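You operate a simulated robot arm through the tools that you are given. There is no shell and no other tool.

Carry out the task below with a simulated robot arm. There is one attempt and no reset: what you move stays moved.

TASK
Wash the brush with the green handle in the glass jar, dab it dry and put it back.
Fine: the brush rack and the jar of water on the finishing bench; all paint out; dab it on the folded blue towel by the jar; back in the same slot; lid back on the jar. The other brushes in the rack stay.
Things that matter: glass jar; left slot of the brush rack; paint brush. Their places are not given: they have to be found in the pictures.

The check looks at the end state, three seconds after you hand in, the way a careful person would. Anything else that was tipped, shoved, dropped, spilled or broken makes it a failure. A push-on lid holds only when it is set on centred and level and pressed home; a screw cap is set on level and turned clockwise until tight. Flat cloth is picked up by pressing the open fingertips on it (5 to 10 N) and closing them slowly along it; thin cloth reads only 2 to 8 mm in the jaws.

THE ROBOT
A 6-joint arm with a two-finger parallel gripper, fixed in place. Base frame: the origin is on the floor under the middle of its stand, x ahead of it, y to its left, z up. Readings come in mm, degrees, newtons and seconds.
It reaches about 1066 mm from its shoulder. Its first joint turns from -166.0 to 166.0 degrees. Payload 3.91 kg.
The TCP is the grasp point between the finger pads, 30 mm short of the fingertips. In the tool frame z runs along the fingers and y along their closing line. The gripper opens to 110 mm. The fingers are 20 mm wide and 10 mm thick; the gripper's body (48 by 112 mm) begins 55 mm behind the TCP.
Orientation is told as [roll, pitch, yaw] about the base's x, y, z axes, in that order, counted from this pose: with the fingers straight down and closing along the base's y, the tool's x points along the base's -x, its y along +y and its z along -z.

THE INTERFACE
- The arm moves only by the tool arm_command. Its argument "deltas" is a list of rows, each a list of 7 numbers: the turn, a rotation vector about the base's x, y, z in rad, then the shift along the base's x, y, z in mm, then the finger opening in mm, from 0 to 110. In form: [[wx, wy, wz, tx, ty, tz, fingers], ...]. A call has 1 to 20 rows; each row shifts and turns the commanded pose from where the row before left it. Each row takes 0.2 s and may step no farther than 50 mm and 8.6 degrees from the row before; otherwise, or with a gripper value out of range, the whole call is refused. A pose out of reach is approached as far as the arm can. The call stops where the force on the tool passes 40 N (or 10 N more than at its start, if that is more) or the arm is blocked; 0.2 s more then pass. The fingers move at their own pace (about 153 mm/s each) and stop on an object; they squeeze with about 28 N. The grip force told is the motor's: it shows also when the fingers shut on nothing. Time passes only in rows, and 0.2 s behind the last, so rows that do not move let the fingers close. The reply holds the time, the measured pose of the TCP, the force on the tool along the base axes, the opening and the grip force, in the units named above and with some noise, with the torque about the TCP (base axes, N m) and any sound that the robot's microphone picked up.
- Cameras (640 x 400 px; columns grow to the right, rows downward): "scene" is fixed at [219, -650.1, 1708]; the picture's right is [1.00, -0.10, 0.00], its down [-0.05, -0.47, -0.88] and it looks along [0.08, 0.88, -0.47] (base axes); focal length 360 px, centre (320, 200). "wrist" rides on the gripper at [72, 17, -103] in the tool frame; the picture's right is [-0.23, 0.97, 0.00], its down [-0.76, -0.18, -0.62] and it looks along [-0.61, -0.14, 0.78] (tool axes); focal length 222 px, centre (320, 200).
- grab_frame(camera): a new picture of that camera. The clock stands still meanwhile.
- locate(camera, pixels): for up to 12 pixels [column, row] of the newest picture of that camera ("zoom" is the newest enlarged one), the place [x, y, z] in the base frame of the surface seen there, good to about 2 mm. The clock stands still meanwhile.
- zoom(camera, box): a new picture of the part [left, top, right, bottom] of that camera's present view, enlarged. The clock stands still meanwhile.
- sign_off(): hands the job in; it is judged then, once.

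Unless the task says otherwise, let go and move clear before handing in.

The tools are called as name(argument=value, ...) on one line, values as JSON. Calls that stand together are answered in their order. arm_command: Moves the arm, as the interface text tells. Its arguments: {"type":"object","properties":{"deltas":{"type":"array","items":{"type":"array","items":{"type":"number"}}}},"required":["deltas"]} The other tools are called the same way: grab_frame (camera) takes a picture; locate (camera, pixels) gives the place of the surface under pixels of a picture; zoom (camera, box) takes an enlarged picture of a part of a camera's view; sign_off () hands the job in.

At the start:

```text
time_s: 0.0
tcp_pos: [376.3, 337.0, 1257.7]
tcp_rot: [0.1, 0.0, 0.1]
ft_force: [-0.1, 0.4, -0.5]
torque: [0.01, 0.01, -0.04]
width: 109.9
gripper_force: 0.1
```

scene: 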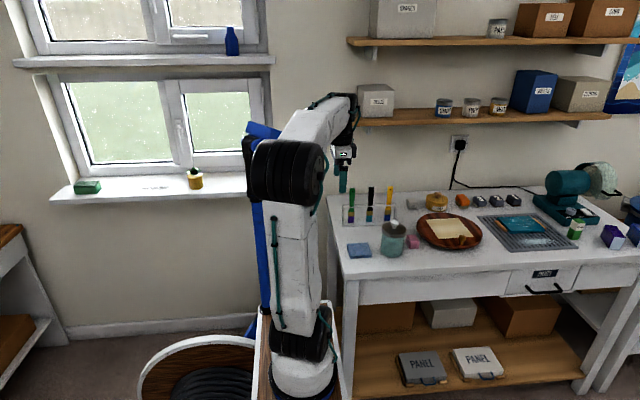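
wrist: 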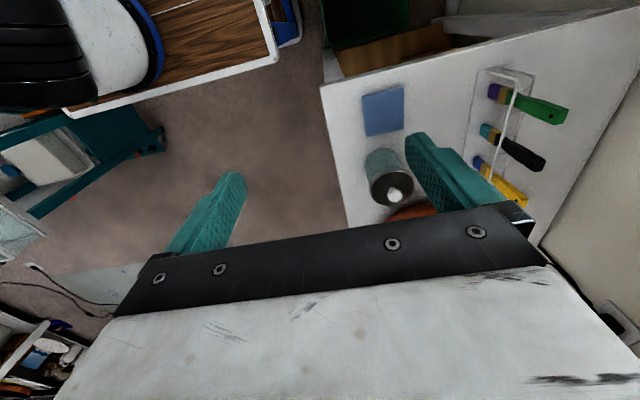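

The scene picture shows the rack with three brushes around (370,210), the jar with its lid near (393,238) and the blue towel near (359,250). I'll zoom in on these to find their places.

zoom(camera="scene", box=[325, 170, 445, 270])

zoom(camera="wrist", box=[320, 50, 640, 250])

```text
4.00 times, centred on (385, 220) of scene
```

zoom: 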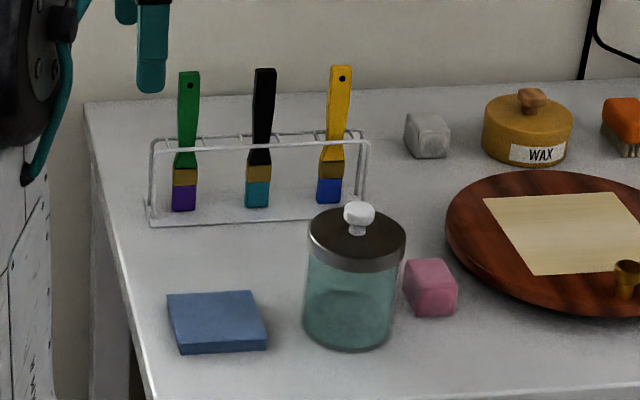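

```text
2.00 times, centred on (480, 150) of wrist
```

zoom: 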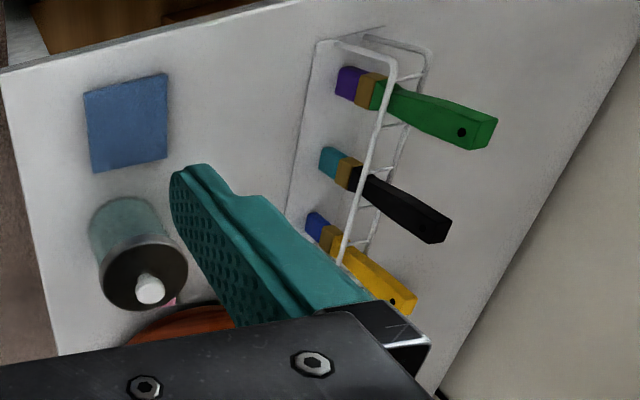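

The rack holds green (left), black and yellow brushes. The green one has purple paint in its bristles. I'll locate points on the wrist zoom now and take closer scene zooms after that.

locate(camera="zoom", pixels=[[461, 132], [490, 135], [385, 92], [368, 87], [350, 82], [150, 288], [130, 265], [125, 120], [85, 95], [165, 75], [93, 170], [167, 155]])

zoom(camera="scene", box=[356, 180, 404, 210])

zoom(camera="scene", box=[340, 182, 420, 232])

```text
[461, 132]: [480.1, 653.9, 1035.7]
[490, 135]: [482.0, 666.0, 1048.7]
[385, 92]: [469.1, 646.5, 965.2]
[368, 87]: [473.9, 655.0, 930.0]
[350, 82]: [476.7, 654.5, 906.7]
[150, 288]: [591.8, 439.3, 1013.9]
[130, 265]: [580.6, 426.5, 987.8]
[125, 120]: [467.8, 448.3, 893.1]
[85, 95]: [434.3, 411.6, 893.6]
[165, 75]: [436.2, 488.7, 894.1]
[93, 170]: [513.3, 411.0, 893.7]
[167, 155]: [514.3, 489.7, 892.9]
```

```text
13.33 times, centred on (380, 195) of scene
```

zoom: 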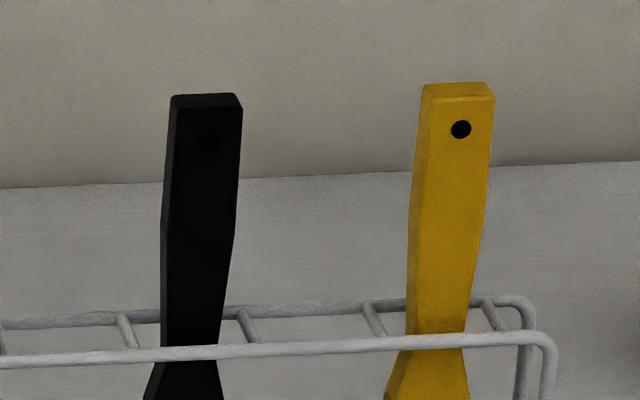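

```text
8.00 times, centred on (380, 207) of scene
```

zoom: 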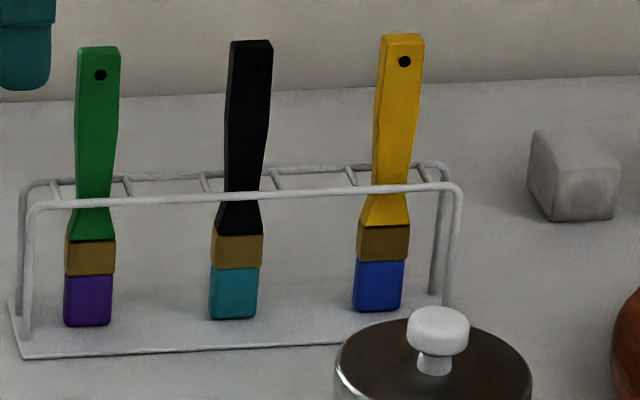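

The brushes stand bristles-down, with their handles held between the rack's top rails and cross wires. I'll locate details on this zoom.

locate(camera="zoom", pixels=[[98, 50], [80, 55], [117, 55], [97, 90], [97, 140], [95, 185], [90, 225], [90, 255], [88, 300], [88, 322], [67, 300], [110, 300]])

locate(camera="zoom", pixels=[[52, 205], [150, 198], [56, 188], [127, 186], [205, 181], [277, 178], [350, 174], [424, 172], [160, 176], [30, 350], [300, 345], [170, 300]])

locate(camera="zoom", pixels=[[438, 318], [438, 335], [433, 365], [380, 350], [500, 350], [433, 385], [250, 45], [245, 110], [403, 38], [398, 110], [250, 300], [570, 145]])

```text
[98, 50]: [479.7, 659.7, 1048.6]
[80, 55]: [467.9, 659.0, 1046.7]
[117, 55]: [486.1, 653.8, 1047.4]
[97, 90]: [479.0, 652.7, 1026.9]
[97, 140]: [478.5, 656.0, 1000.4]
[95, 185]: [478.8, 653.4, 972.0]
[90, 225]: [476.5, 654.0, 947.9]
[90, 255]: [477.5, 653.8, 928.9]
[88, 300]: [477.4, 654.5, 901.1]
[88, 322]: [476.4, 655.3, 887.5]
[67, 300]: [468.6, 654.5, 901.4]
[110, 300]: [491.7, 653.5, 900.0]
```

```text
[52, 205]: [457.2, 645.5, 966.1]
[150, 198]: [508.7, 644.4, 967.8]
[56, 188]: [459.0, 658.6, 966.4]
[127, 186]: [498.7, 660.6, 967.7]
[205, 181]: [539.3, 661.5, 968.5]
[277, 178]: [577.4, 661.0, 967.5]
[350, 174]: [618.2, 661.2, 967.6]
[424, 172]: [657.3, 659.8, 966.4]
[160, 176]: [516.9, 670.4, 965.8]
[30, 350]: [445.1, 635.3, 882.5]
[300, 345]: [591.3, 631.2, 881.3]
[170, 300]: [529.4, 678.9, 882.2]
```

```text
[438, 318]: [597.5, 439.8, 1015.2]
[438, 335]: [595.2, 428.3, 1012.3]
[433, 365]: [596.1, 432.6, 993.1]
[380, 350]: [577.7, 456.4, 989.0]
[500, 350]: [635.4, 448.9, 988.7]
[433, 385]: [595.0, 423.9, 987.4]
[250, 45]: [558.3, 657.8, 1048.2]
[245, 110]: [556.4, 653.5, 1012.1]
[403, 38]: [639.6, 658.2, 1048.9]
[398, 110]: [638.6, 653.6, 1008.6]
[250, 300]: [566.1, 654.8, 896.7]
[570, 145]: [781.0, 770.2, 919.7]
```

The green brush stands upright at about x=478, y=658, with its bottom near z=885 and its top at 1048. The jar's lid knob is at about (596,439,1014). Next I'll look closely at the jar, the towel and the free table area.

zoom(camera="scene", box=[362, 212, 426, 262])

locate(camera="scene", pixels=[[393, 223], [350, 232], [375, 235], [360, 235], [414, 242], [359, 250], [380, 270], [345, 195], [348, 240], [430, 260], [400, 212], [410, 225]])

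```text
8.00 times, centred on (394, 237) of scene
```

zoom: 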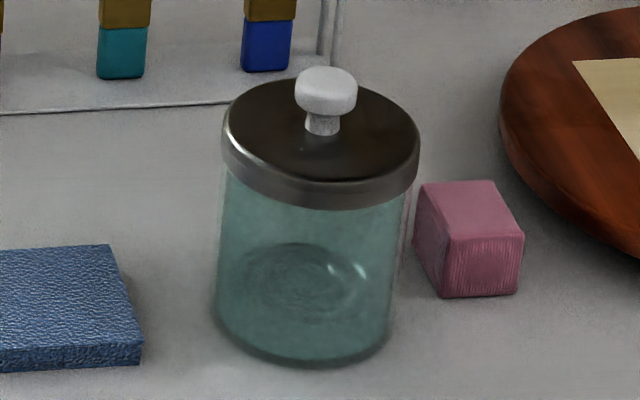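

```text
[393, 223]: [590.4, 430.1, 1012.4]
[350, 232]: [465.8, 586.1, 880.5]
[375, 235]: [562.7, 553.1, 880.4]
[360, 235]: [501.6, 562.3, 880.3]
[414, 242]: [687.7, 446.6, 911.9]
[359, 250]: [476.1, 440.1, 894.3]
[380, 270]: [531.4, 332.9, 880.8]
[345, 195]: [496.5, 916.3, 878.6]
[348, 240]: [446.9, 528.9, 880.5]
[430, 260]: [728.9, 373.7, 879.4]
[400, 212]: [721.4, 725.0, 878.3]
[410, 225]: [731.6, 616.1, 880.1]
```

locate(camera="zoom", pixels=[[326, 78], [300, 95], [352, 95], [322, 128], [228, 125], [415, 140], [320, 160], [320, 200], [318, 225], [300, 265], [300, 350], [320, 88]])

locate(camera="zoom", pixels=[[225, 145], [413, 170], [228, 250], [400, 250], [470, 195], [470, 270], [300, 300], [350, 270], [250, 100], [400, 105], [318, 182], [318, 190]])

```text
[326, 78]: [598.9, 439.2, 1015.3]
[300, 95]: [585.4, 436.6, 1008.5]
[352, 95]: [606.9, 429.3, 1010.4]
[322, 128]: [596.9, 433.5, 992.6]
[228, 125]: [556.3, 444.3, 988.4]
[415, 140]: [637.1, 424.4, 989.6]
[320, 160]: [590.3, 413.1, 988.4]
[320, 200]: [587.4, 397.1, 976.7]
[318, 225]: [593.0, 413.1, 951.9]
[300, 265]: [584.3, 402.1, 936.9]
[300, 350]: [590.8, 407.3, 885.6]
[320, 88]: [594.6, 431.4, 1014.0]
```

```text
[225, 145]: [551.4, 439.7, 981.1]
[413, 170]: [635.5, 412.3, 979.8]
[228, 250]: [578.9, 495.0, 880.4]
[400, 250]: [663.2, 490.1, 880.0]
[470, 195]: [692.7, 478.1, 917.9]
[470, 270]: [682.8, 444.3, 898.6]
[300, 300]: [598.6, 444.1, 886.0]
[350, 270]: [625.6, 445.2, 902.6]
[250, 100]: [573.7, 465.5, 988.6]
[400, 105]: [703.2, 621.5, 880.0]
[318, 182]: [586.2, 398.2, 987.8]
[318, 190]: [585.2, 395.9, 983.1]
```

The lid's top is at z≈988, centred near (595.5,437) with a radius of about 42 mm. Its knob head is at z 1000–1015. The table is at z=880, and the area around (545,550) is free for setting the lid down. I'm moving above the lid to look closer.

arm_command(deltas=[[0, 0, 0, 28, 13, -15, 110], [0, 0, 0, 28, 13, -15, 110], [0, 0, 0, 28, 13, -15, 110], [0, 0, 0, 28, 13, -15, 110], [0, 0, 0, 28, 13, -15, 110], [0, 0, 0, 28, 13, -15, 110], [0, 0, 0, 28, 13, -15, 110], [0, 0, 0, 23, 9, -15, 110], [0, 0, 0, 0, 0, 0, 110]])

grab_frame(camera="wrist")

grab_frame(camera="scene")

```text
time_s: 2.0
tcp_pos: [594.0, 435.2, 1137.7]
tcp_rot: [0.1, 0.0, 0.0]
ft_force: [0.2, 1.0, 0.5]
torque: [0.0, -0.01, 0.01]
width: 109.9
gripper_force: 0.0
```

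```text
taken
```

wrist: 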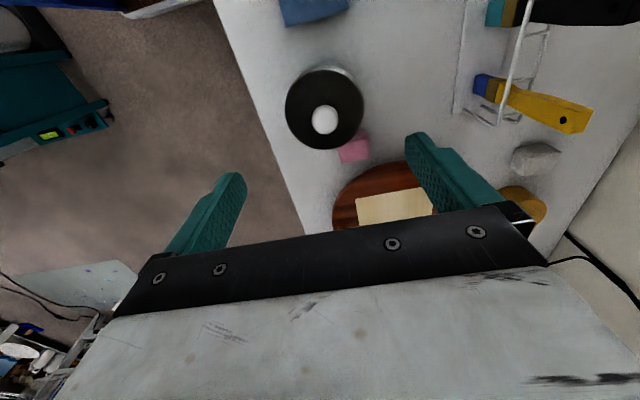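

```text
taken
```

scene: 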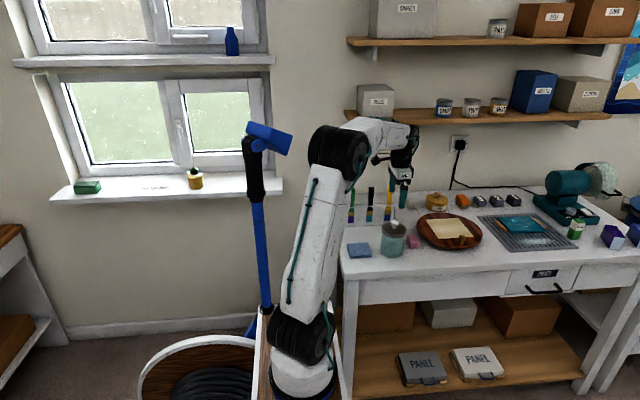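

The wrist picture shows the lid at (325,108) with its knob at (325,120). I'll zoom there and measure the lid's centre accurately.

zoom(camera="wrist", box=[265, 58, 393, 158])

```text
4.00 times, centred on (329, 108) of wrist
```

zoom: 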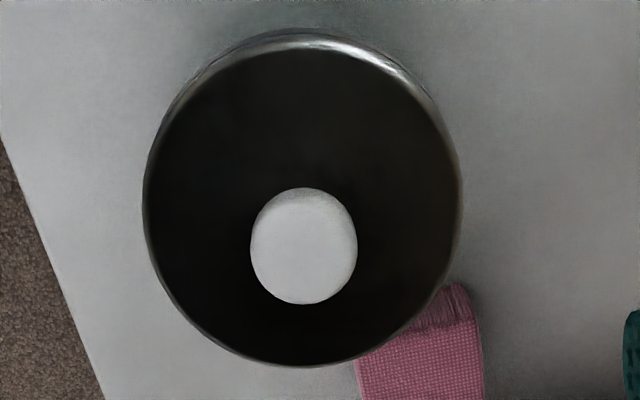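

locate(camera="zoom", pixels=[[152, 205], [455, 200], [300, 52], [300, 360], [305, 125], [256, 247], [350, 247], [303, 193], [303, 299], [303, 247], [200, 100], [410, 310]])

```text
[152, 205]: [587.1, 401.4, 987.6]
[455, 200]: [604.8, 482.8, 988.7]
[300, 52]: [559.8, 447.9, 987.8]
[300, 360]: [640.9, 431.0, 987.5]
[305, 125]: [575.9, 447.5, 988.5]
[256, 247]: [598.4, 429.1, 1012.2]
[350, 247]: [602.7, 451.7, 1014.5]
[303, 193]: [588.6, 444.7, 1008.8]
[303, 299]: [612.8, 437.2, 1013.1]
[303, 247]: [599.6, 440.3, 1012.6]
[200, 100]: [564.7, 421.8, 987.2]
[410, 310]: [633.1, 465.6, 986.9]
```

The lid edge points give a centre of about (598.5,440.5), and the knob is near (600,440). I'm lowering around the knob with the fingertips stopping about 3 mm above the lid.

arm_command(deltas=[[0, 0, 0, 4.5, 5.3, -37, 60], [0, 0, 0, 0, 0, -40, 60], [0, 0, 0, 0, 0, -25, 60], [0, 0, 0, 0, 0, -10, 60], [0, 0, 0, 0, 0, -4, 60], [0, 0, 0, 0, 0, 0, 60]])

zoom(camera="scene", box=[354, 187, 434, 262])

grab_frame(camera="wrist")

```text
time_s: 3.4
tcp_pos: [599.5, 442.4, 1020.9]
tcp_rot: [0.1, 0.0, 0.1]
ft_force: [-0.1, 0.2, 0.1]
torque: [-0.02, -0.01, -0.01]
width: 60.1
gripper_force: 0.1
```

```text
5.33 times, centred on (394, 224) of scene
```

zoom: 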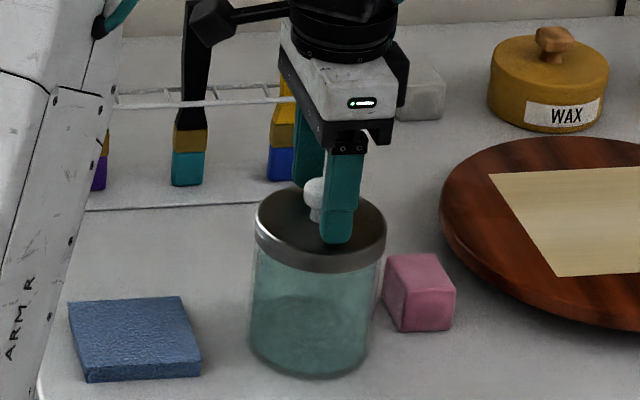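

```text
taken
```

wrist: 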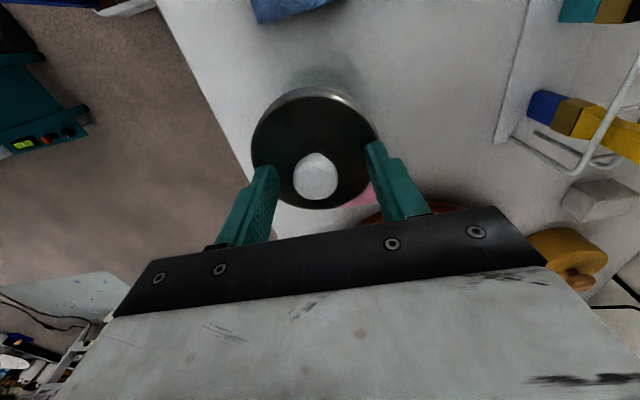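

The fingers straddle the knob, but my y is about 2 mm too far toward +y (442.4 against 440.4). I'll correct that and close slowly.

arm_command(deltas=[[0, 0, 0, 0, -2, 0, 40], [0, 0, 0, 0, 0, 0, 32], [0, 0, 0, 0, 0, 0, 28], [0, 0, 0, 0, 0, 0, 26], [0, 0, 0, 0, 0, 0, 24], [0, 0, 0, 0, 0, 0, 22], [0, 0, 0, 0, 0, 0, 20], [0, 0, 0, 0, 0, 0, 16], [0, 0, 0, 0, 0, 0, 10], [0, 0, 0, 0, 0, 0, 10]])

grab_frame(camera="wrist")

```text
time_s: 5.6
tcp_pos: [599.4, 440.9, 1021.4]
tcp_rot: [0.1, 0.0, 0.0]
ft_force: [-0.9, 0.7, 0.5]
torque: [0.01, 0.0, 0.01]
width: 26.1
gripper_force: 27.8
heard: snap
```

```text
taken
```

wrist: 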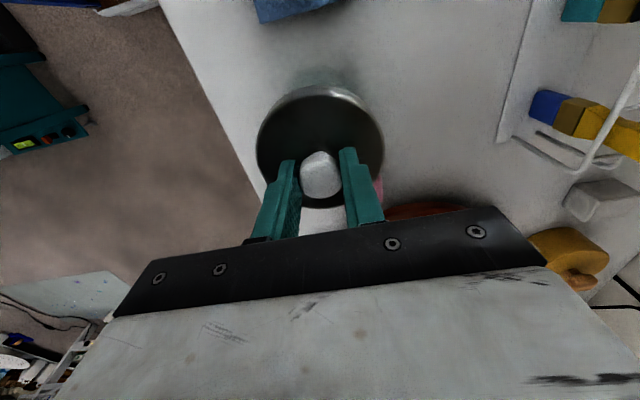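

The grip is on the knob (26.1 mm, 27.8 N) with almost no side force. I'm pulling up gently and watching the force.

arm_command(deltas=[[0, 0, 0, 0, 0, 1, 10], [0, 0, 0, 0, 0, 1, 10], [0, 0, 0, 0, 0, 1, 10], [0, 0, 0, 0, 0, 1, 10]])

zoom(camera="scene", box=[354, 187, 434, 262])

```text
time_s: 6.6
tcp_pos: [599.0, 441.8, 1026.3]
tcp_rot: [0.1, 0.0, 0.0]
ft_force: [0.5, -0.4, -0.6]
torque: [0.0, 0.0, 0.01]
width: 26.3
gripper_force: 28.2
```

```text
5.33 times, centred on (394, 224) of scene
```

zoom: 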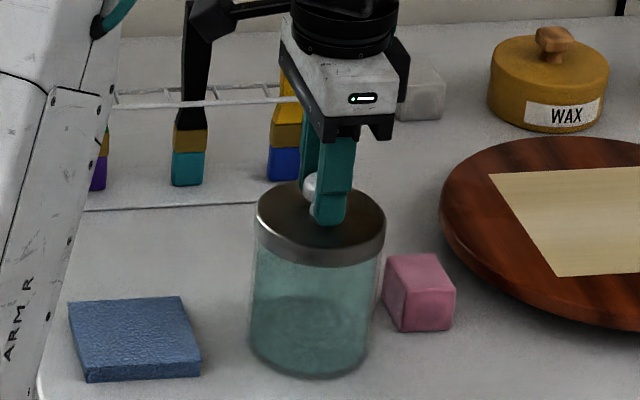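

The lid seems to have come up with almost no resistance. I'll go on slowly and check that the jar stays on the table.

arm_command(deltas=[[0, 0, 0, 0, 0, 3, 10], [0, 0, 0, 0, 0, 4, 10], [0, 0, 0, 0, 0, 5, 10], [0, 0, 0, 0, 0, 5, 10], [0, 0, 0, 0, 0, 5, 10], [0, 0, 0, 0, 0, 0, 10]])

zoom(camera="scene", box=[354, 187, 434, 262])

```text
time_s: 8.0
tcp_pos: [598.2, 441.1, 1048.4]
tcp_rot: [0.1, 0.0, 0.0]
ft_force: [0.0, -0.8, -0.3]
torque: [0.0, 0.07, 0.01]
width: 26.2
gripper_force: 27.9
```

```text
5.33 times, centred on (394, 224) of scene
```

zoom: 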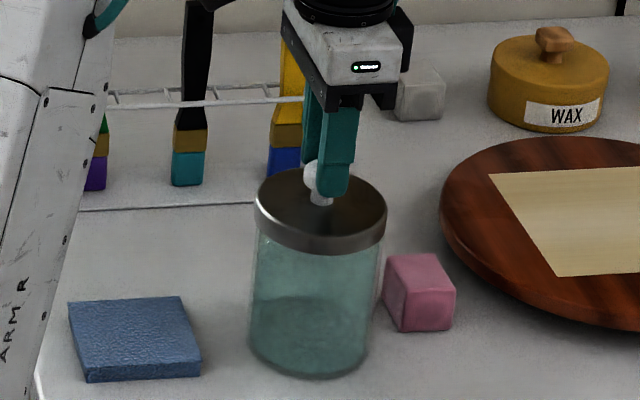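

The lid rose less than the fingers did, so the knob may have slipped downward in the pads. I'll locate the lid and knob to see how far.

zoom(camera="scene", box=[370, 202, 418, 232])

grab_frame(camera="wrist")

```text
13.33 times, centred on (394, 217) of scene
```

zoom: 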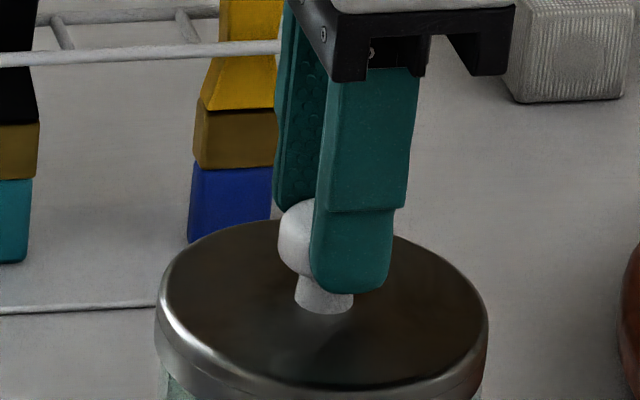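

```text
taken
```

wrist: 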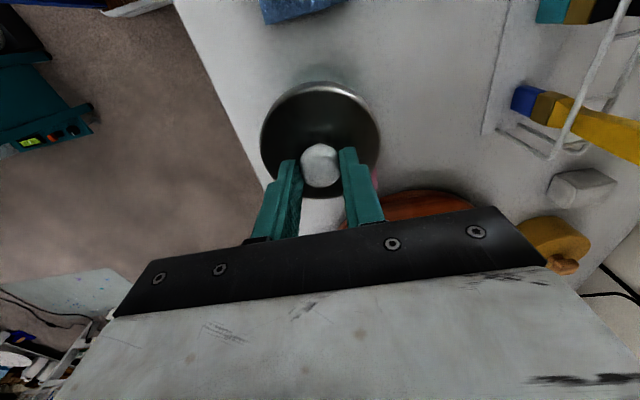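

locate(camera="zoom", pixels=[[210, 290], [440, 300], [320, 375], [322, 305], [298, 225], [350, 275], [350, 283], [320, 392], [170, 340]])

locate(camera="wrist", pixels=[[268, 140], [373, 140], [320, 100], [320, 160], [322, 190], [300, 195]])

```text
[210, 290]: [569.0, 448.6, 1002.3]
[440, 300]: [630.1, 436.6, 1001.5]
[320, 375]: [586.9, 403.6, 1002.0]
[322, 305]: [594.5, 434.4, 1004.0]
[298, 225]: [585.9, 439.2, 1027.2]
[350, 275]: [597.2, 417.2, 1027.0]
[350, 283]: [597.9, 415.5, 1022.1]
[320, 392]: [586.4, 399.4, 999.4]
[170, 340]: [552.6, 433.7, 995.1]
```

```text
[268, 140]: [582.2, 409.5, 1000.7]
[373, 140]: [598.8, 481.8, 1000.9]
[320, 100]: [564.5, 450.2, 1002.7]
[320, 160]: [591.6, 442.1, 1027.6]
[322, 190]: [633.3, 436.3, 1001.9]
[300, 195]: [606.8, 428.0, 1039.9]
```

The lid top is now at z≈1002, up 13.5 mm while the TCP rose 27 mm, so the knob slipped in the pads. I'll raise a few more mm and check whether the lid follows now.

arm_command(deltas=[[0, 0, 0, 0, 0, 1, 5], [0, 0, 0, 0, 0, 1, 5], [0, 0, 0, 0, 0, 1, 5], [0, 0, 0, 0, 0, 0, 5]])

zoom(camera="scene", box=[370, 202, 418, 232])

zoom(camera="scene", box=[370, 220, 418, 260])

```text
time_s: 9.0
tcp_pos: [598.6, 441.3, 1049.9]
tcp_rot: [0.1, 0.0, -0.1]
ft_force: [-0.4, -0.4, -1.0]
torque: [0.04, 0.03, 0.01]
width: 26.0
gripper_force: 27.9
```

```text
13.33 times, centred on (394, 217) of scene
```

zoom: 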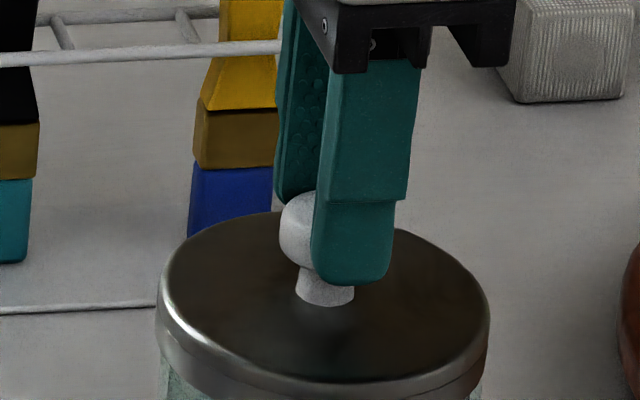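

```text
10.00 times, centred on (394, 240) of scene
```

zoom: 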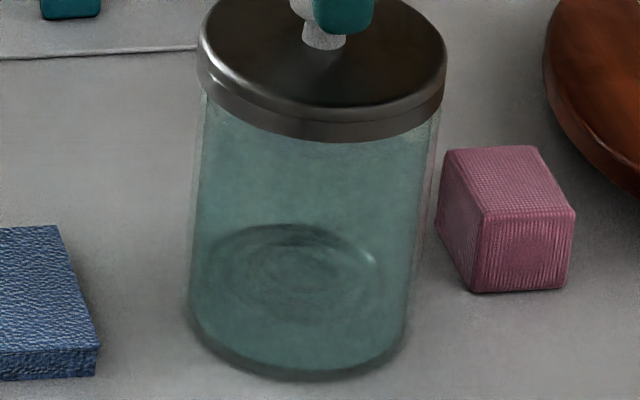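

The lid follows now: it rose about 2.8 mm for a 3 mm command, with only about 1 N of load. I'll keep lifting slowly.

arm_command(deltas=[[0, 0, 0, 0, 0, 2, 5], [0, 0, 0, 0, 0, 2, 5], [0, 0, 0, 0, 0, 3, 5], [0, 0, 0, 0, 0, 3, 5], [0, 0, 0, 0, 0, 0, 5]])

zoom(camera="scene", box=[362, 190, 426, 260])

```text
time_s: 10.2
tcp_pos: [599.4, 441.5, 1061.4]
tcp_rot: [0.1, 0.0, 0.0]
ft_force: [0.1, 0.9, -0.4]
torque: [-0.04, -0.01, 0.0]
width: 26.3
gripper_force: 27.9
```

```text
5.71 times, centred on (394, 225) of scene
```

zoom: 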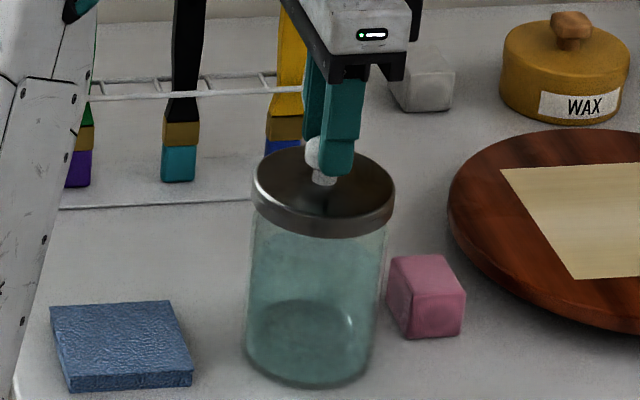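

The jar's base stays put (scene row 258) and the lid keeps rising with the fingers. I'm lifting it well clear.

arm_command(deltas=[[0, 0, 0, 0, 0, 4, 5], [0, 0, 0, 0, 0, 6, 5], [0, 0, 0, 0, 0, 8, 5], [0, 0, 0, 0, 0, 10, 5], [0, 0, 0, 0, 0, 8, 5], [0, 0, 0, 0, 0, 4, 5], [0, 0, 0, 0, 0, 0, 5]])

zoom(camera="scene", box=[362, 190, 426, 260])

grab_frame(camera="wrist")

```text
time_s: 11.8
tcp_pos: [599.0, 441.3, 1099.9]
tcp_rot: [0.2, 0.0, 0.1]
ft_force: [-0.5, -0.5, 0.0]
torque: [-0.02, -0.04, 0.01]
width: 26.4
gripper_force: 28.2
```

```text
5.71 times, centred on (394, 225) of scene
```

zoom: 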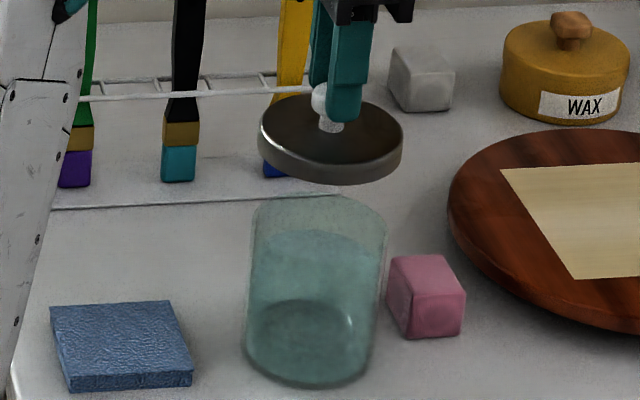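

```text
taken
```

wrist: 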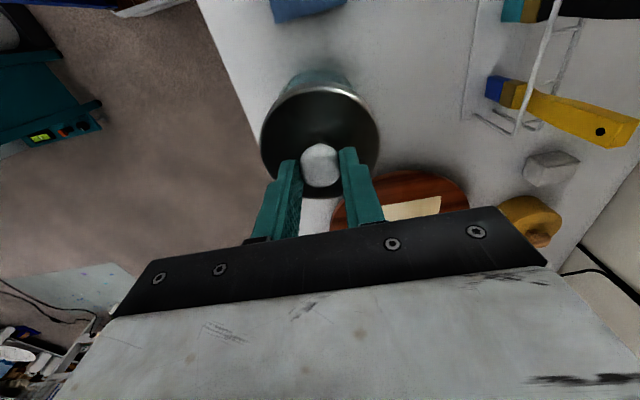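

The lid is off and hanging level, and the jar with its water stays in place. I'll measure the jar rim and water from this zoom.

locate(camera="zoom", pixels=[[320, 198], [262, 215], [383, 215], [320, 240], [320, 234], [320, 255], [290, 245], [345, 255], [320, 280], [320, 320], [330, 140], [330, 178]])

zoom(camera="scene", box=[378, 218, 410, 262])

```text
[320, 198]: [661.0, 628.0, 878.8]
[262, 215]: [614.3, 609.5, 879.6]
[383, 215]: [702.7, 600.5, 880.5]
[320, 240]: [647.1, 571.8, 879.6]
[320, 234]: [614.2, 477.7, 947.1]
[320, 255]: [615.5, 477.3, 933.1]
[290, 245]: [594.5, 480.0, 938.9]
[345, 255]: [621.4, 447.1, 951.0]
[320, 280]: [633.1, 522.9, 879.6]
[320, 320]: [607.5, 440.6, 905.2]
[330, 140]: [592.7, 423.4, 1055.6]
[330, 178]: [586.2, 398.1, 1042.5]
```

```text
9.09 times, centred on (394, 240) of scene
```

zoom: 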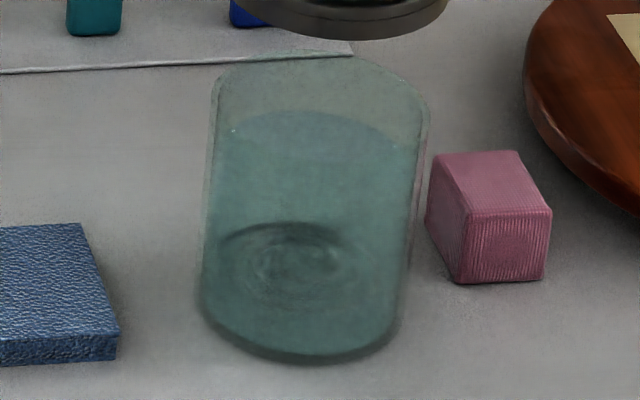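

The water surface is at about z≈950, with the jar centred near (598,441) and a radius of about 37. I'm carrying the lid to the free spot near (548,545) and lowering it toward the table.

arm_command(deltas=[[0, 0, 0, -5, 10, 0, 5], [0, 0, 0, -10, 20, 0, 5], [0, 0, 0, -10, 20, 0, 5], [0, 0, 0, -10, 20, 0, 5], [0, 0, 0, -10, 20, 0, 5], [0, 0, 0, -6, 14, -5, 5], [0, 0, 0, 0, 0, -20, 5], [0, 0, 0, 0, 0, -25, 5], [0, 0, 0, 0, 0, -25, 5], [0, 0, 0, 0, 0, -25, 5], [0, 0, 0, 0, 0, -25, 5], [0, 0, 0, 0, 0, -15, 5], [0, 0, 0, 0, 0, -8, 5], [0, 0, 0, 0, 0, 0, 5]])

zoom(camera="scene", box=[346, 190, 410, 260])

grab_frame(camera="wrist")

```text
time_s: 14.8
tcp_pos: [548.4, 545.2, 951.8]
tcp_rot: [0.1, 0.0, 0.1]
ft_force: [-0.7, 0.0, -0.3]
torque: [-0.02, 0.02, -0.04]
width: 26.2
gripper_force: 27.9
```

```text
5.71 times, centred on (378, 225) of scene
```

zoom: 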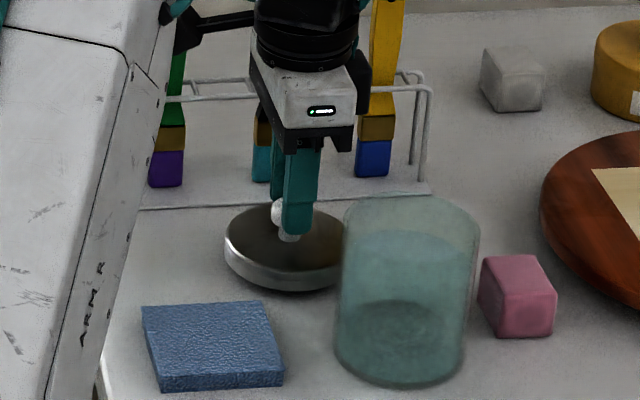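

```text
taken
```

wrist: 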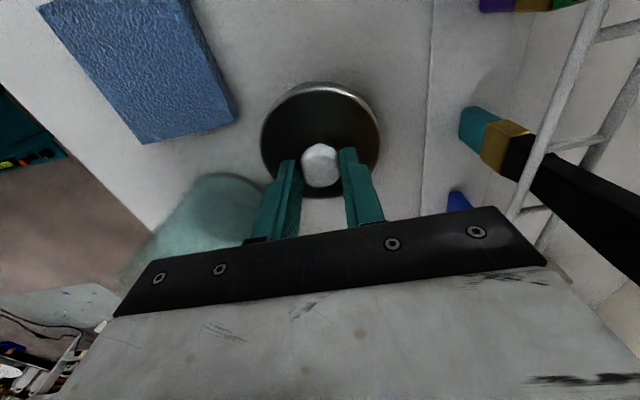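

The lid hangs about 10 mm above clear table, away from the towel and the jar. I'll lower it in small steps until it touches.

arm_command(deltas=[[0, 0, 0, 0, 0, -3, 5], [0, 0, 0, 0, 0, -2, 5], [0, 0, 0, 0, 0, -1.5, 5], [0, 0, 0, 0, 0, -1, 5], [0, 0, 0, 0, 0, 0, 5]])

```text
time_s: 16.0
tcp_pos: [547.5, 545.1, 944.6]
tcp_rot: [0.1, 0.1, 0.0]
ft_force: [-0.4, -0.6, 0.0]
torque: [-0.01, 0.0, -0.02]
width: 26.3
gripper_force: 28.2
```

There's no contact yet at z=944.6, so I'll continue downward in small steps.

arm_command(deltas=[[0, 0, 0, 0, 0, -1, 5], [0, 0, 0, 0, 0, -1, 5], [0, 0, 0, 0, 0, 0, 5]])

arm_command(deltas=[[0, 0, 0, 0, 0, -1, 5], [0, 0, 0, 0, 0, -1, 5], [0, 0, 0, 0, 0, 0, 5]])

```text
time_s: 16.8
tcp_pos: [547.4, 545.4, 943.6]
tcp_rot: [0.1, 0.0, 0.0]
ft_force: [0.2, -0.6, -0.6]
torque: [-0.03, 0.03, 0.01]
width: 26.2
gripper_force: 27.7
```

```text
time_s: 17.6
tcp_pos: [547.8, 545.9, 941.7]
tcp_rot: [0.2, 0.0, -0.1]
ft_force: [-0.3, -0.2, -0.1]
torque: [-0.03, 0.01, -0.01]
width: 26.4
gripper_force: 28.4
```

zoom(camera="scene", box=[358, 215, 398, 245])

arm_command(deltas=[[0, 0, 0, 0, 0, -1, 5], [0, 0, 0, 0, 0, 0, 5]])

arm_command(deltas=[[0, 0, 0, 0, 0, -1, 5], [0, 0, 0, 0, 0, 0, 5]])

```text
13.33 times, centred on (378, 230) of scene
```

zoom: 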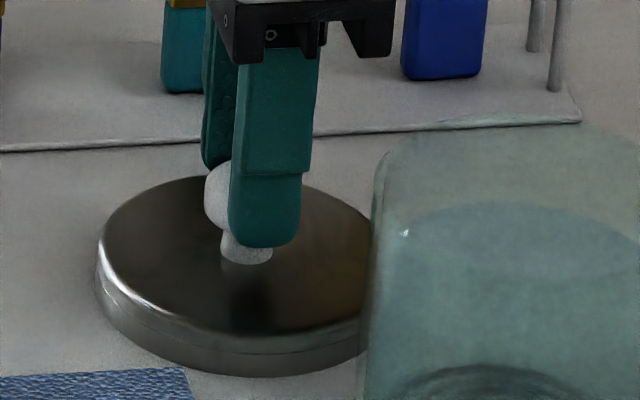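

```text
time_s: 18.2
tcp_pos: [547.5, 546.1, 940.0]
tcp_rot: [0.1, 0.0, -0.1]
ft_force: [0.5, 0.3, -0.1]
torque: [0.0, -0.01, 0.02]
width: 25.9
gripper_force: 27.6
```

```text
time_s: 18.8
tcp_pos: [548.1, 545.7, 938.7]
tcp_rot: [0.1, 0.1, 0.0]
ft_force: [0.5, 0.7, -0.2]
torque: [-0.02, -0.06, 0.02]
width: 26.1
gripper_force: 27.4
```

There's still no clear contact force at z=938.7. I'll measure the lid's height to tell whether it's touching or slipping.

zoom(camera="scene", box=[358, 215, 398, 245])

locate(camera="zoom", pixels=[[150, 260], [320, 280], [230, 320], [230, 350], [230, 360], [230, 368], [105, 290], [245, 255], [240, 230], [265, 240]])

```text
13.33 times, centred on (378, 230) of scene
```

zoom: 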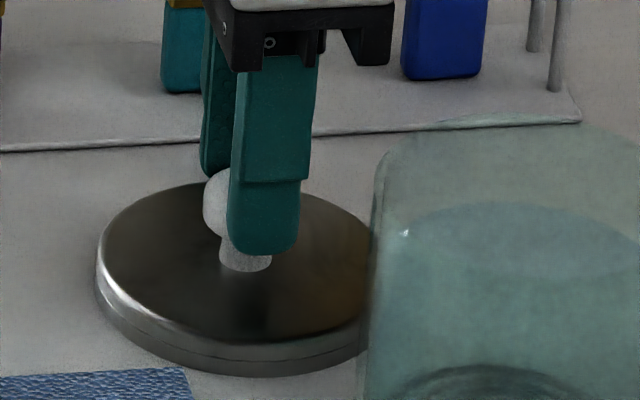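

```text
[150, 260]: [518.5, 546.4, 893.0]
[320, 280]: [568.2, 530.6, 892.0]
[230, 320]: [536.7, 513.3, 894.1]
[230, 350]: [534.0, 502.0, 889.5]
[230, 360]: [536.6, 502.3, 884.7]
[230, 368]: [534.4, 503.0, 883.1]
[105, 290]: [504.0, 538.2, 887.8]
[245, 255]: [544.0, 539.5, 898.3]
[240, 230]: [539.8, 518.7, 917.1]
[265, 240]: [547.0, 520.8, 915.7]
```

The lid top is at z≈893, so its bottom is within a millimetre of the table. I'll take one or two more millimetres to confirm contact.

arm_command(deltas=[[0, 0, 0, 0, 0, -0.7, 5], [0, 0, 0, 0, 0, 0, 5]])

arm_command(deltas=[[0, 0, 0, 0, 0, -0.7, 5], [0, 0, 0, 0, 0, 0, 5]])

```text
time_s: 19.4
tcp_pos: [547.9, 546.1, 936.3]
tcp_rot: [0.1, -0.1, 0.0]
ft_force: [0.9, 0.3, -0.5]
torque: [-0.02, -0.03, -0.02]
width: 26.3
gripper_force: 28.1
```

```text
time_s: 20.0
tcp_pos: [547.2, 546.4, 936.7]
tcp_rot: [0.1, 0.0, 0.0]
ft_force: [0.5, -0.8, -0.5]
torque: [0.0, 0.0, 0.01]
width: 26.2
gripper_force: 27.9
```

arm_command(deltas=[[0, 0, 0, 0, 0, -1, 5], [0, 0, 0, 0, 0, 0, 5]])

arm_command(deltas=[[0, 0, 0, 0, 0, -1, 5], [0, 0, 0, 0, 0, 0, 5]])

zoom(camera="scene", box=[358, 215, 398, 245])

locate(camera="zoom", pixels=[[150, 260], [320, 280], [230, 320], [200, 300], [280, 320], [130, 250], [245, 262]])

```text
time_s: 20.6
tcp_pos: [548.0, 544.4, 934.6]
tcp_rot: [0.2, 0.0, 0.0]
ft_force: [-0.1, -0.2, -0.7]
torque: [0.03, 0.0, 0.01]
width: 26.2
gripper_force: 27.8
```

```text
time_s: 21.2
tcp_pos: [548.1, 545.4, 934.3]
tcp_rot: [0.0, 0.0, 0.0]
ft_force: [0.6, 0.6, 0.0]
torque: [0.01, -0.04, 0.0]
width: 26.4
gripper_force: 28.4
```

```text
13.33 times, centred on (378, 230) of scene
```

zoom: 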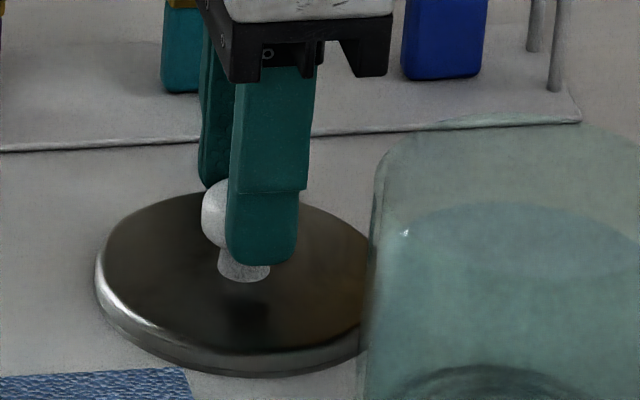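

```text
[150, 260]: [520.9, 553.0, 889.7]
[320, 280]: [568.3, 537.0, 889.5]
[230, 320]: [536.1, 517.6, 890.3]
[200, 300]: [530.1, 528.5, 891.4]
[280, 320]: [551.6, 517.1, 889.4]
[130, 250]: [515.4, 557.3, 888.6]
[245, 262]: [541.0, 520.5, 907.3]
```

The lid's visible rim has shrunk (38 to 23 px) and its top is at z≈889.7 with no contact force. So either the lid's real contact shape is shallower than it looks, or it isn't touching yet. I'll step a little lower to find out.

arm_command(deltas=[[0, 0, 0, 0, 0, -1, 5], [0, 0, 0, 0, 0, 0, 5]])

arm_command(deltas=[[0, 0, 0, 0, 0, -1, 5], [0, 0, 0, 0, 0, 0, 5]])

zoom(camera="scene", box=[358, 215, 398, 245])

locate(camera="zoom", pixels=[[150, 260], [320, 280], [230, 320], [200, 300], [280, 320], [130, 250], [30, 330], [210, 385]])

```text
time_s: 21.8
tcp_pos: [547.1, 545.8, 933.9]
tcp_rot: [0.1, 0.1, 0.0]
ft_force: [-0.2, 0.3, 0.0]
torque: [-0.02, -0.01, -0.02]
width: 26.4
gripper_force: 27.9
```

```text
time_s: 22.4
tcp_pos: [547.2, 545.9, 933.8]
tcp_rot: [0.1, 0.0, 0.1]
ft_force: [0.0, 0.7, 0.0]
torque: [0.0, -0.04, 0.04]
width: 26.2
gripper_force: 28.0
```

```text
13.33 times, centred on (378, 230) of scene
```

zoom: 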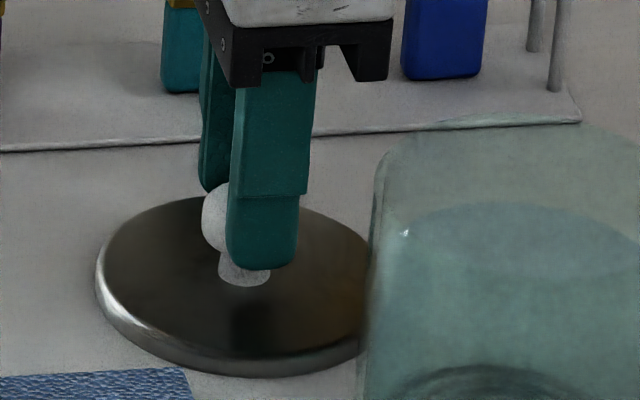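

```text
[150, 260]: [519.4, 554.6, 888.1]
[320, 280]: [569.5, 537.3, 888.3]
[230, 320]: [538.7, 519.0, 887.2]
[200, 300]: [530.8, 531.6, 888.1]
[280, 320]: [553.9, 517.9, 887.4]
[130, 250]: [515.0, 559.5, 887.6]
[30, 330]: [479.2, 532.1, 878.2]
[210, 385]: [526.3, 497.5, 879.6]
```

The lid top is now only 8 mm above the table with no force, so the skirt has sunk below the surface unfelt while held. I shouldn't release it there. I'm raising about 9 mm so the skirt bottom just meets the table, then I'll check.

arm_command(deltas=[[0, 0, 0, 0, 0, 3, 5], [0, 0, 0, 0, 0, 3, 5], [0, 0, 0, 0, 0, 3, 5], [0, 0, 0, 0, 0, 0, 5]])

zoom(camera="scene", box=[358, 215, 398, 245])

locate(camera="zoom", pixels=[[150, 260], [320, 280], [230, 315], [200, 300], [280, 310], [130, 250], [230, 350], [230, 365], [230, 372], [230, 378]])

```text
time_s: 23.4
tcp_pos: [548.8, 545.2, 943.8]
tcp_rot: [0.1, -0.1, 0.0]
ft_force: [0.4, 0.4, -0.6]
torque: [0.01, 0.01, 0.01]
width: 26.6
gripper_force: 27.6
```

```text
13.33 times, centred on (378, 230) of scene
```

zoom: 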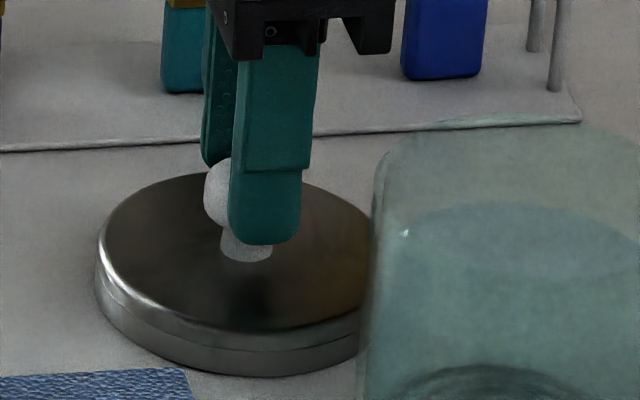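

```text
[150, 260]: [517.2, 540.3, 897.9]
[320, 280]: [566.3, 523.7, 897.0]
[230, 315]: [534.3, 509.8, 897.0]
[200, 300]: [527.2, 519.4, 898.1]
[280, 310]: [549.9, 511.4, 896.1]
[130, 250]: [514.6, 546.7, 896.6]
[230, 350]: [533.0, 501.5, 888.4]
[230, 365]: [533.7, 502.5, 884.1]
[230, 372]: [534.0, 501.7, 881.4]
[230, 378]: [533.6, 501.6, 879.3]
```

arm_command(deltas=[[0, 0, 0, 0, 0, 3, 5], [0, 0, 0, 0, 0, 0, 5]])

zoom(camera="scene", box=[358, 215, 398, 245])

locate(camera="zoom", pixels=[[150, 250], [320, 270], [230, 305], [230, 340], [230, 350], [230, 360], [230, 365], [230, 370], [230, 374], [230, 378]])

```text
time_s: 24.0
tcp_pos: [548.5, 545.2, 945.8]
tcp_rot: [0.1, 0.1, 0.0]
ft_force: [-0.6, -0.1, 0.4]
torque: [-0.03, -0.04, -0.02]
width: 26.3
gripper_force: 28.0
```

```text
13.33 times, centred on (378, 230) of scene
```

zoom: 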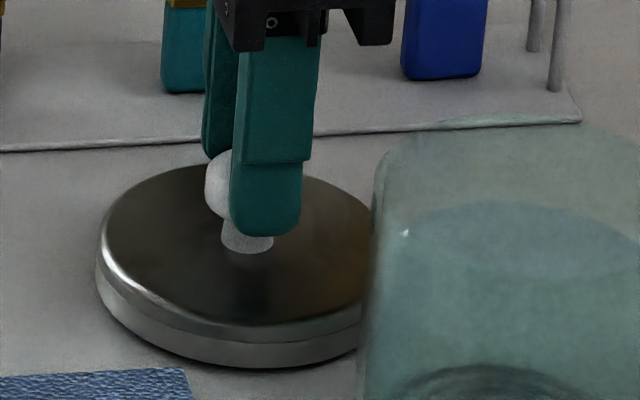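

```text
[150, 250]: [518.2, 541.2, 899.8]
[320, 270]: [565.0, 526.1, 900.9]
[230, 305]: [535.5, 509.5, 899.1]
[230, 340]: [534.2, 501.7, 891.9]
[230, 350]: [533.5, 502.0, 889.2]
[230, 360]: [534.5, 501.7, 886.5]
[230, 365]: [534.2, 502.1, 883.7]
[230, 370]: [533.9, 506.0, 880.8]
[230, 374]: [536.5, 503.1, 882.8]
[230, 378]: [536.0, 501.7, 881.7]
```

Now the lid's lower edge has lifted off (row 369, with a shadow beneath it), so the true skirt bottom is about 1.5–2 mm above the table. I'll lower 1.5 mm and release slowly.

arm_command(deltas=[[0, 0, 0, 0, 0, -1.5, 5], [0, 0, 0, 0, 0, 0, 5], [0, 0, 0, 0, 0, 0, 24], [0, 0, 0, 0, 0, 0, 28], [0, 0, 0, 0, 0, 0, 32], [0, 0, 0, 0, 0, 0, 40], [0, 0, 0, 0, 0, 0, 50], [0, 0, 0, 0, 0, 0, 60]])

zoom(camera="scene", box=[358, 215, 398, 245])

locate(camera="zoom", pixels=[[150, 255], [320, 280], [230, 310], [200, 300], [230, 350], [230, 365], [130, 250], [250, 200]])

```text
time_s: 25.8
tcp_pos: [548.0, 545.8, 943.8]
tcp_rot: [0.1, 0.1, 0.1]
ft_force: [0.2, 0.2, 0.1]
torque: [-0.02, -0.01, 0.02]
width: 59.8
gripper_force: 0.0
```

```text
13.33 times, centred on (378, 230) of scene
```

zoom: 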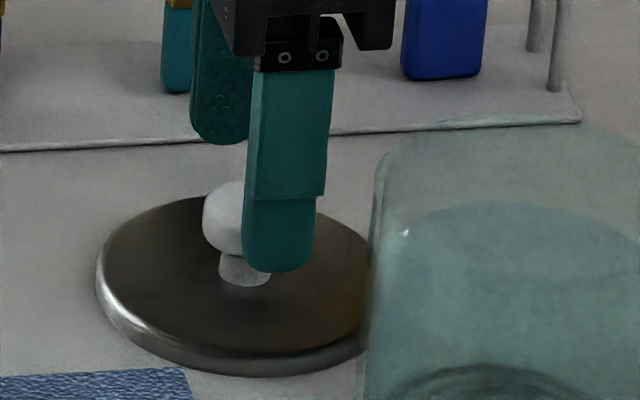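

```text
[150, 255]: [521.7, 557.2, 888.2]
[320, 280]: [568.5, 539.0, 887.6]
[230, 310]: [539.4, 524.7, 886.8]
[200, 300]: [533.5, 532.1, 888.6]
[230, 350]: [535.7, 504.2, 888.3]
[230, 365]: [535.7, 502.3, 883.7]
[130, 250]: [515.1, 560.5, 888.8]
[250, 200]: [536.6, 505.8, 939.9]
```

The lid has settled flat with its top at z≈888, knob intact and upright, so its real contact surface is the disc under the skirt. I'm retreating straight up and moving over the green brush for a closer look.

arm_command(deltas=[[0, 0, 0, 0, 0, 15, 60], [0, 0, 0, 0, 0, 30, 60], [0, 0, 0, 0, 0, 40, 60], [0, 0, 0, 0, 0, 40, 60], [0, 0, 0, 0, 0, 40, 60], [0, 0, 0, 0, 0, 35, 60], [0, 0, 0, -17, 27, 0, 60], [0, 0, 0, -17, 27, 0, 60], [0, 0, 0, -17, 27, 0, 60], [0, 0, 0, -18, 27, 0, 60], [0, 0, 0, 0, 0, 0, 60]])

grab_frame(camera="wrist")

zoom(camera="scene", box=[330, 180, 410, 240])

```text
time_s: 28.2
tcp_pos: [479.7, 653.7, 1142.8]
tcp_rot: [0.1, -0.1, 0.1]
ft_force: [-0.1, 0.9, 0.0]
torque: [-0.02, -0.01, 0.03]
width: 59.9
gripper_force: 0.1
```

```text
taken
```

wrist: 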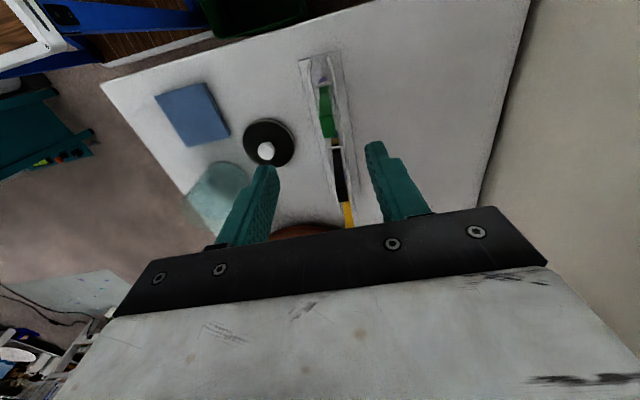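

```text
6.67 times, centred on (370, 210) of scene
```

zoom: 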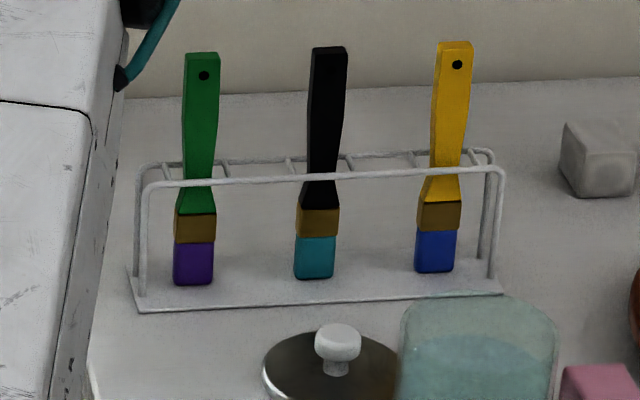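

zoom(camera="wrist", box=[290, 40, 386, 160])

locate(camera="zoom", pixels=[[110, 150], [130, 150], [150, 150], [105, 300], [150, 300], [140, 320], [115, 320], [160, 310]])

```text
3.33 times, centred on (338, 100) of wrist
```

zoom: 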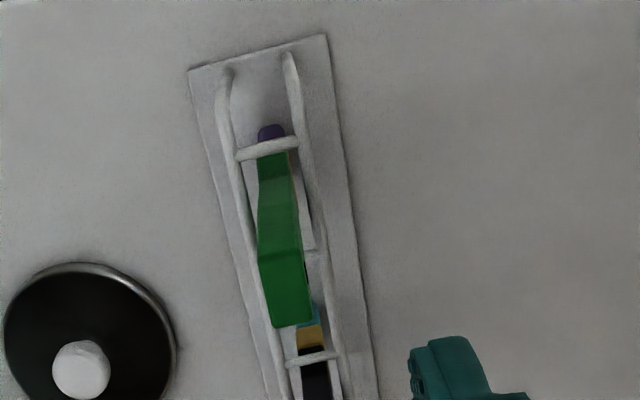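

```text
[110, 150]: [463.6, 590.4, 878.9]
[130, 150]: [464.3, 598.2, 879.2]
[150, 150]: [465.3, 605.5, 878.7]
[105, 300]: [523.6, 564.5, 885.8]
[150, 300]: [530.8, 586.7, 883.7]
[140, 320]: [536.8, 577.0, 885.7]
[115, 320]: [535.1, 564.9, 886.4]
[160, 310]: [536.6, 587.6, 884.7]
```

Looking down from above, the green handle lies between the two rails. I'll locate its top face and edges.

locate(camera="zoom", pixels=[[263, 258], [300, 250], [275, 322], [308, 318], [285, 290], [270, 270], [300, 290], [270, 200], [268, 150], [240, 155], [292, 145], [270, 130]])

locate(camera="zoom", pixels=[[225, 130], [298, 110], [245, 230], [318, 225], [262, 290], [334, 290], [315, 357], [85, 370], [85, 345], [20, 320], [170, 340], [90, 270]])

```text
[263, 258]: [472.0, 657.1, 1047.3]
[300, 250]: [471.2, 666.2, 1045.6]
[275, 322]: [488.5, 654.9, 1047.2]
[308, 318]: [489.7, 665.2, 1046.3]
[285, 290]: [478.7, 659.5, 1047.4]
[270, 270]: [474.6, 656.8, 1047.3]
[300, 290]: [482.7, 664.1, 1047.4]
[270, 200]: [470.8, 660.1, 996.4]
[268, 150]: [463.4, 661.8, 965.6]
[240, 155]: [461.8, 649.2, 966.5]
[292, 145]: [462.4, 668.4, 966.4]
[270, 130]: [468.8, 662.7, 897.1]
```

```text
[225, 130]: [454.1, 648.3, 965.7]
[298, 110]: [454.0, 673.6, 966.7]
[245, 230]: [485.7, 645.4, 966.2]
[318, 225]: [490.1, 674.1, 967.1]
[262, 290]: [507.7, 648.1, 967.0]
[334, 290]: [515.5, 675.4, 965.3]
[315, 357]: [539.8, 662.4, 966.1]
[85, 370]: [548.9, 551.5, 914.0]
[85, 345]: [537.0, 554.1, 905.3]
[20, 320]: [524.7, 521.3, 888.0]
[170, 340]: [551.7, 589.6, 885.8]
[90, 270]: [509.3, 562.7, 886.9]
```

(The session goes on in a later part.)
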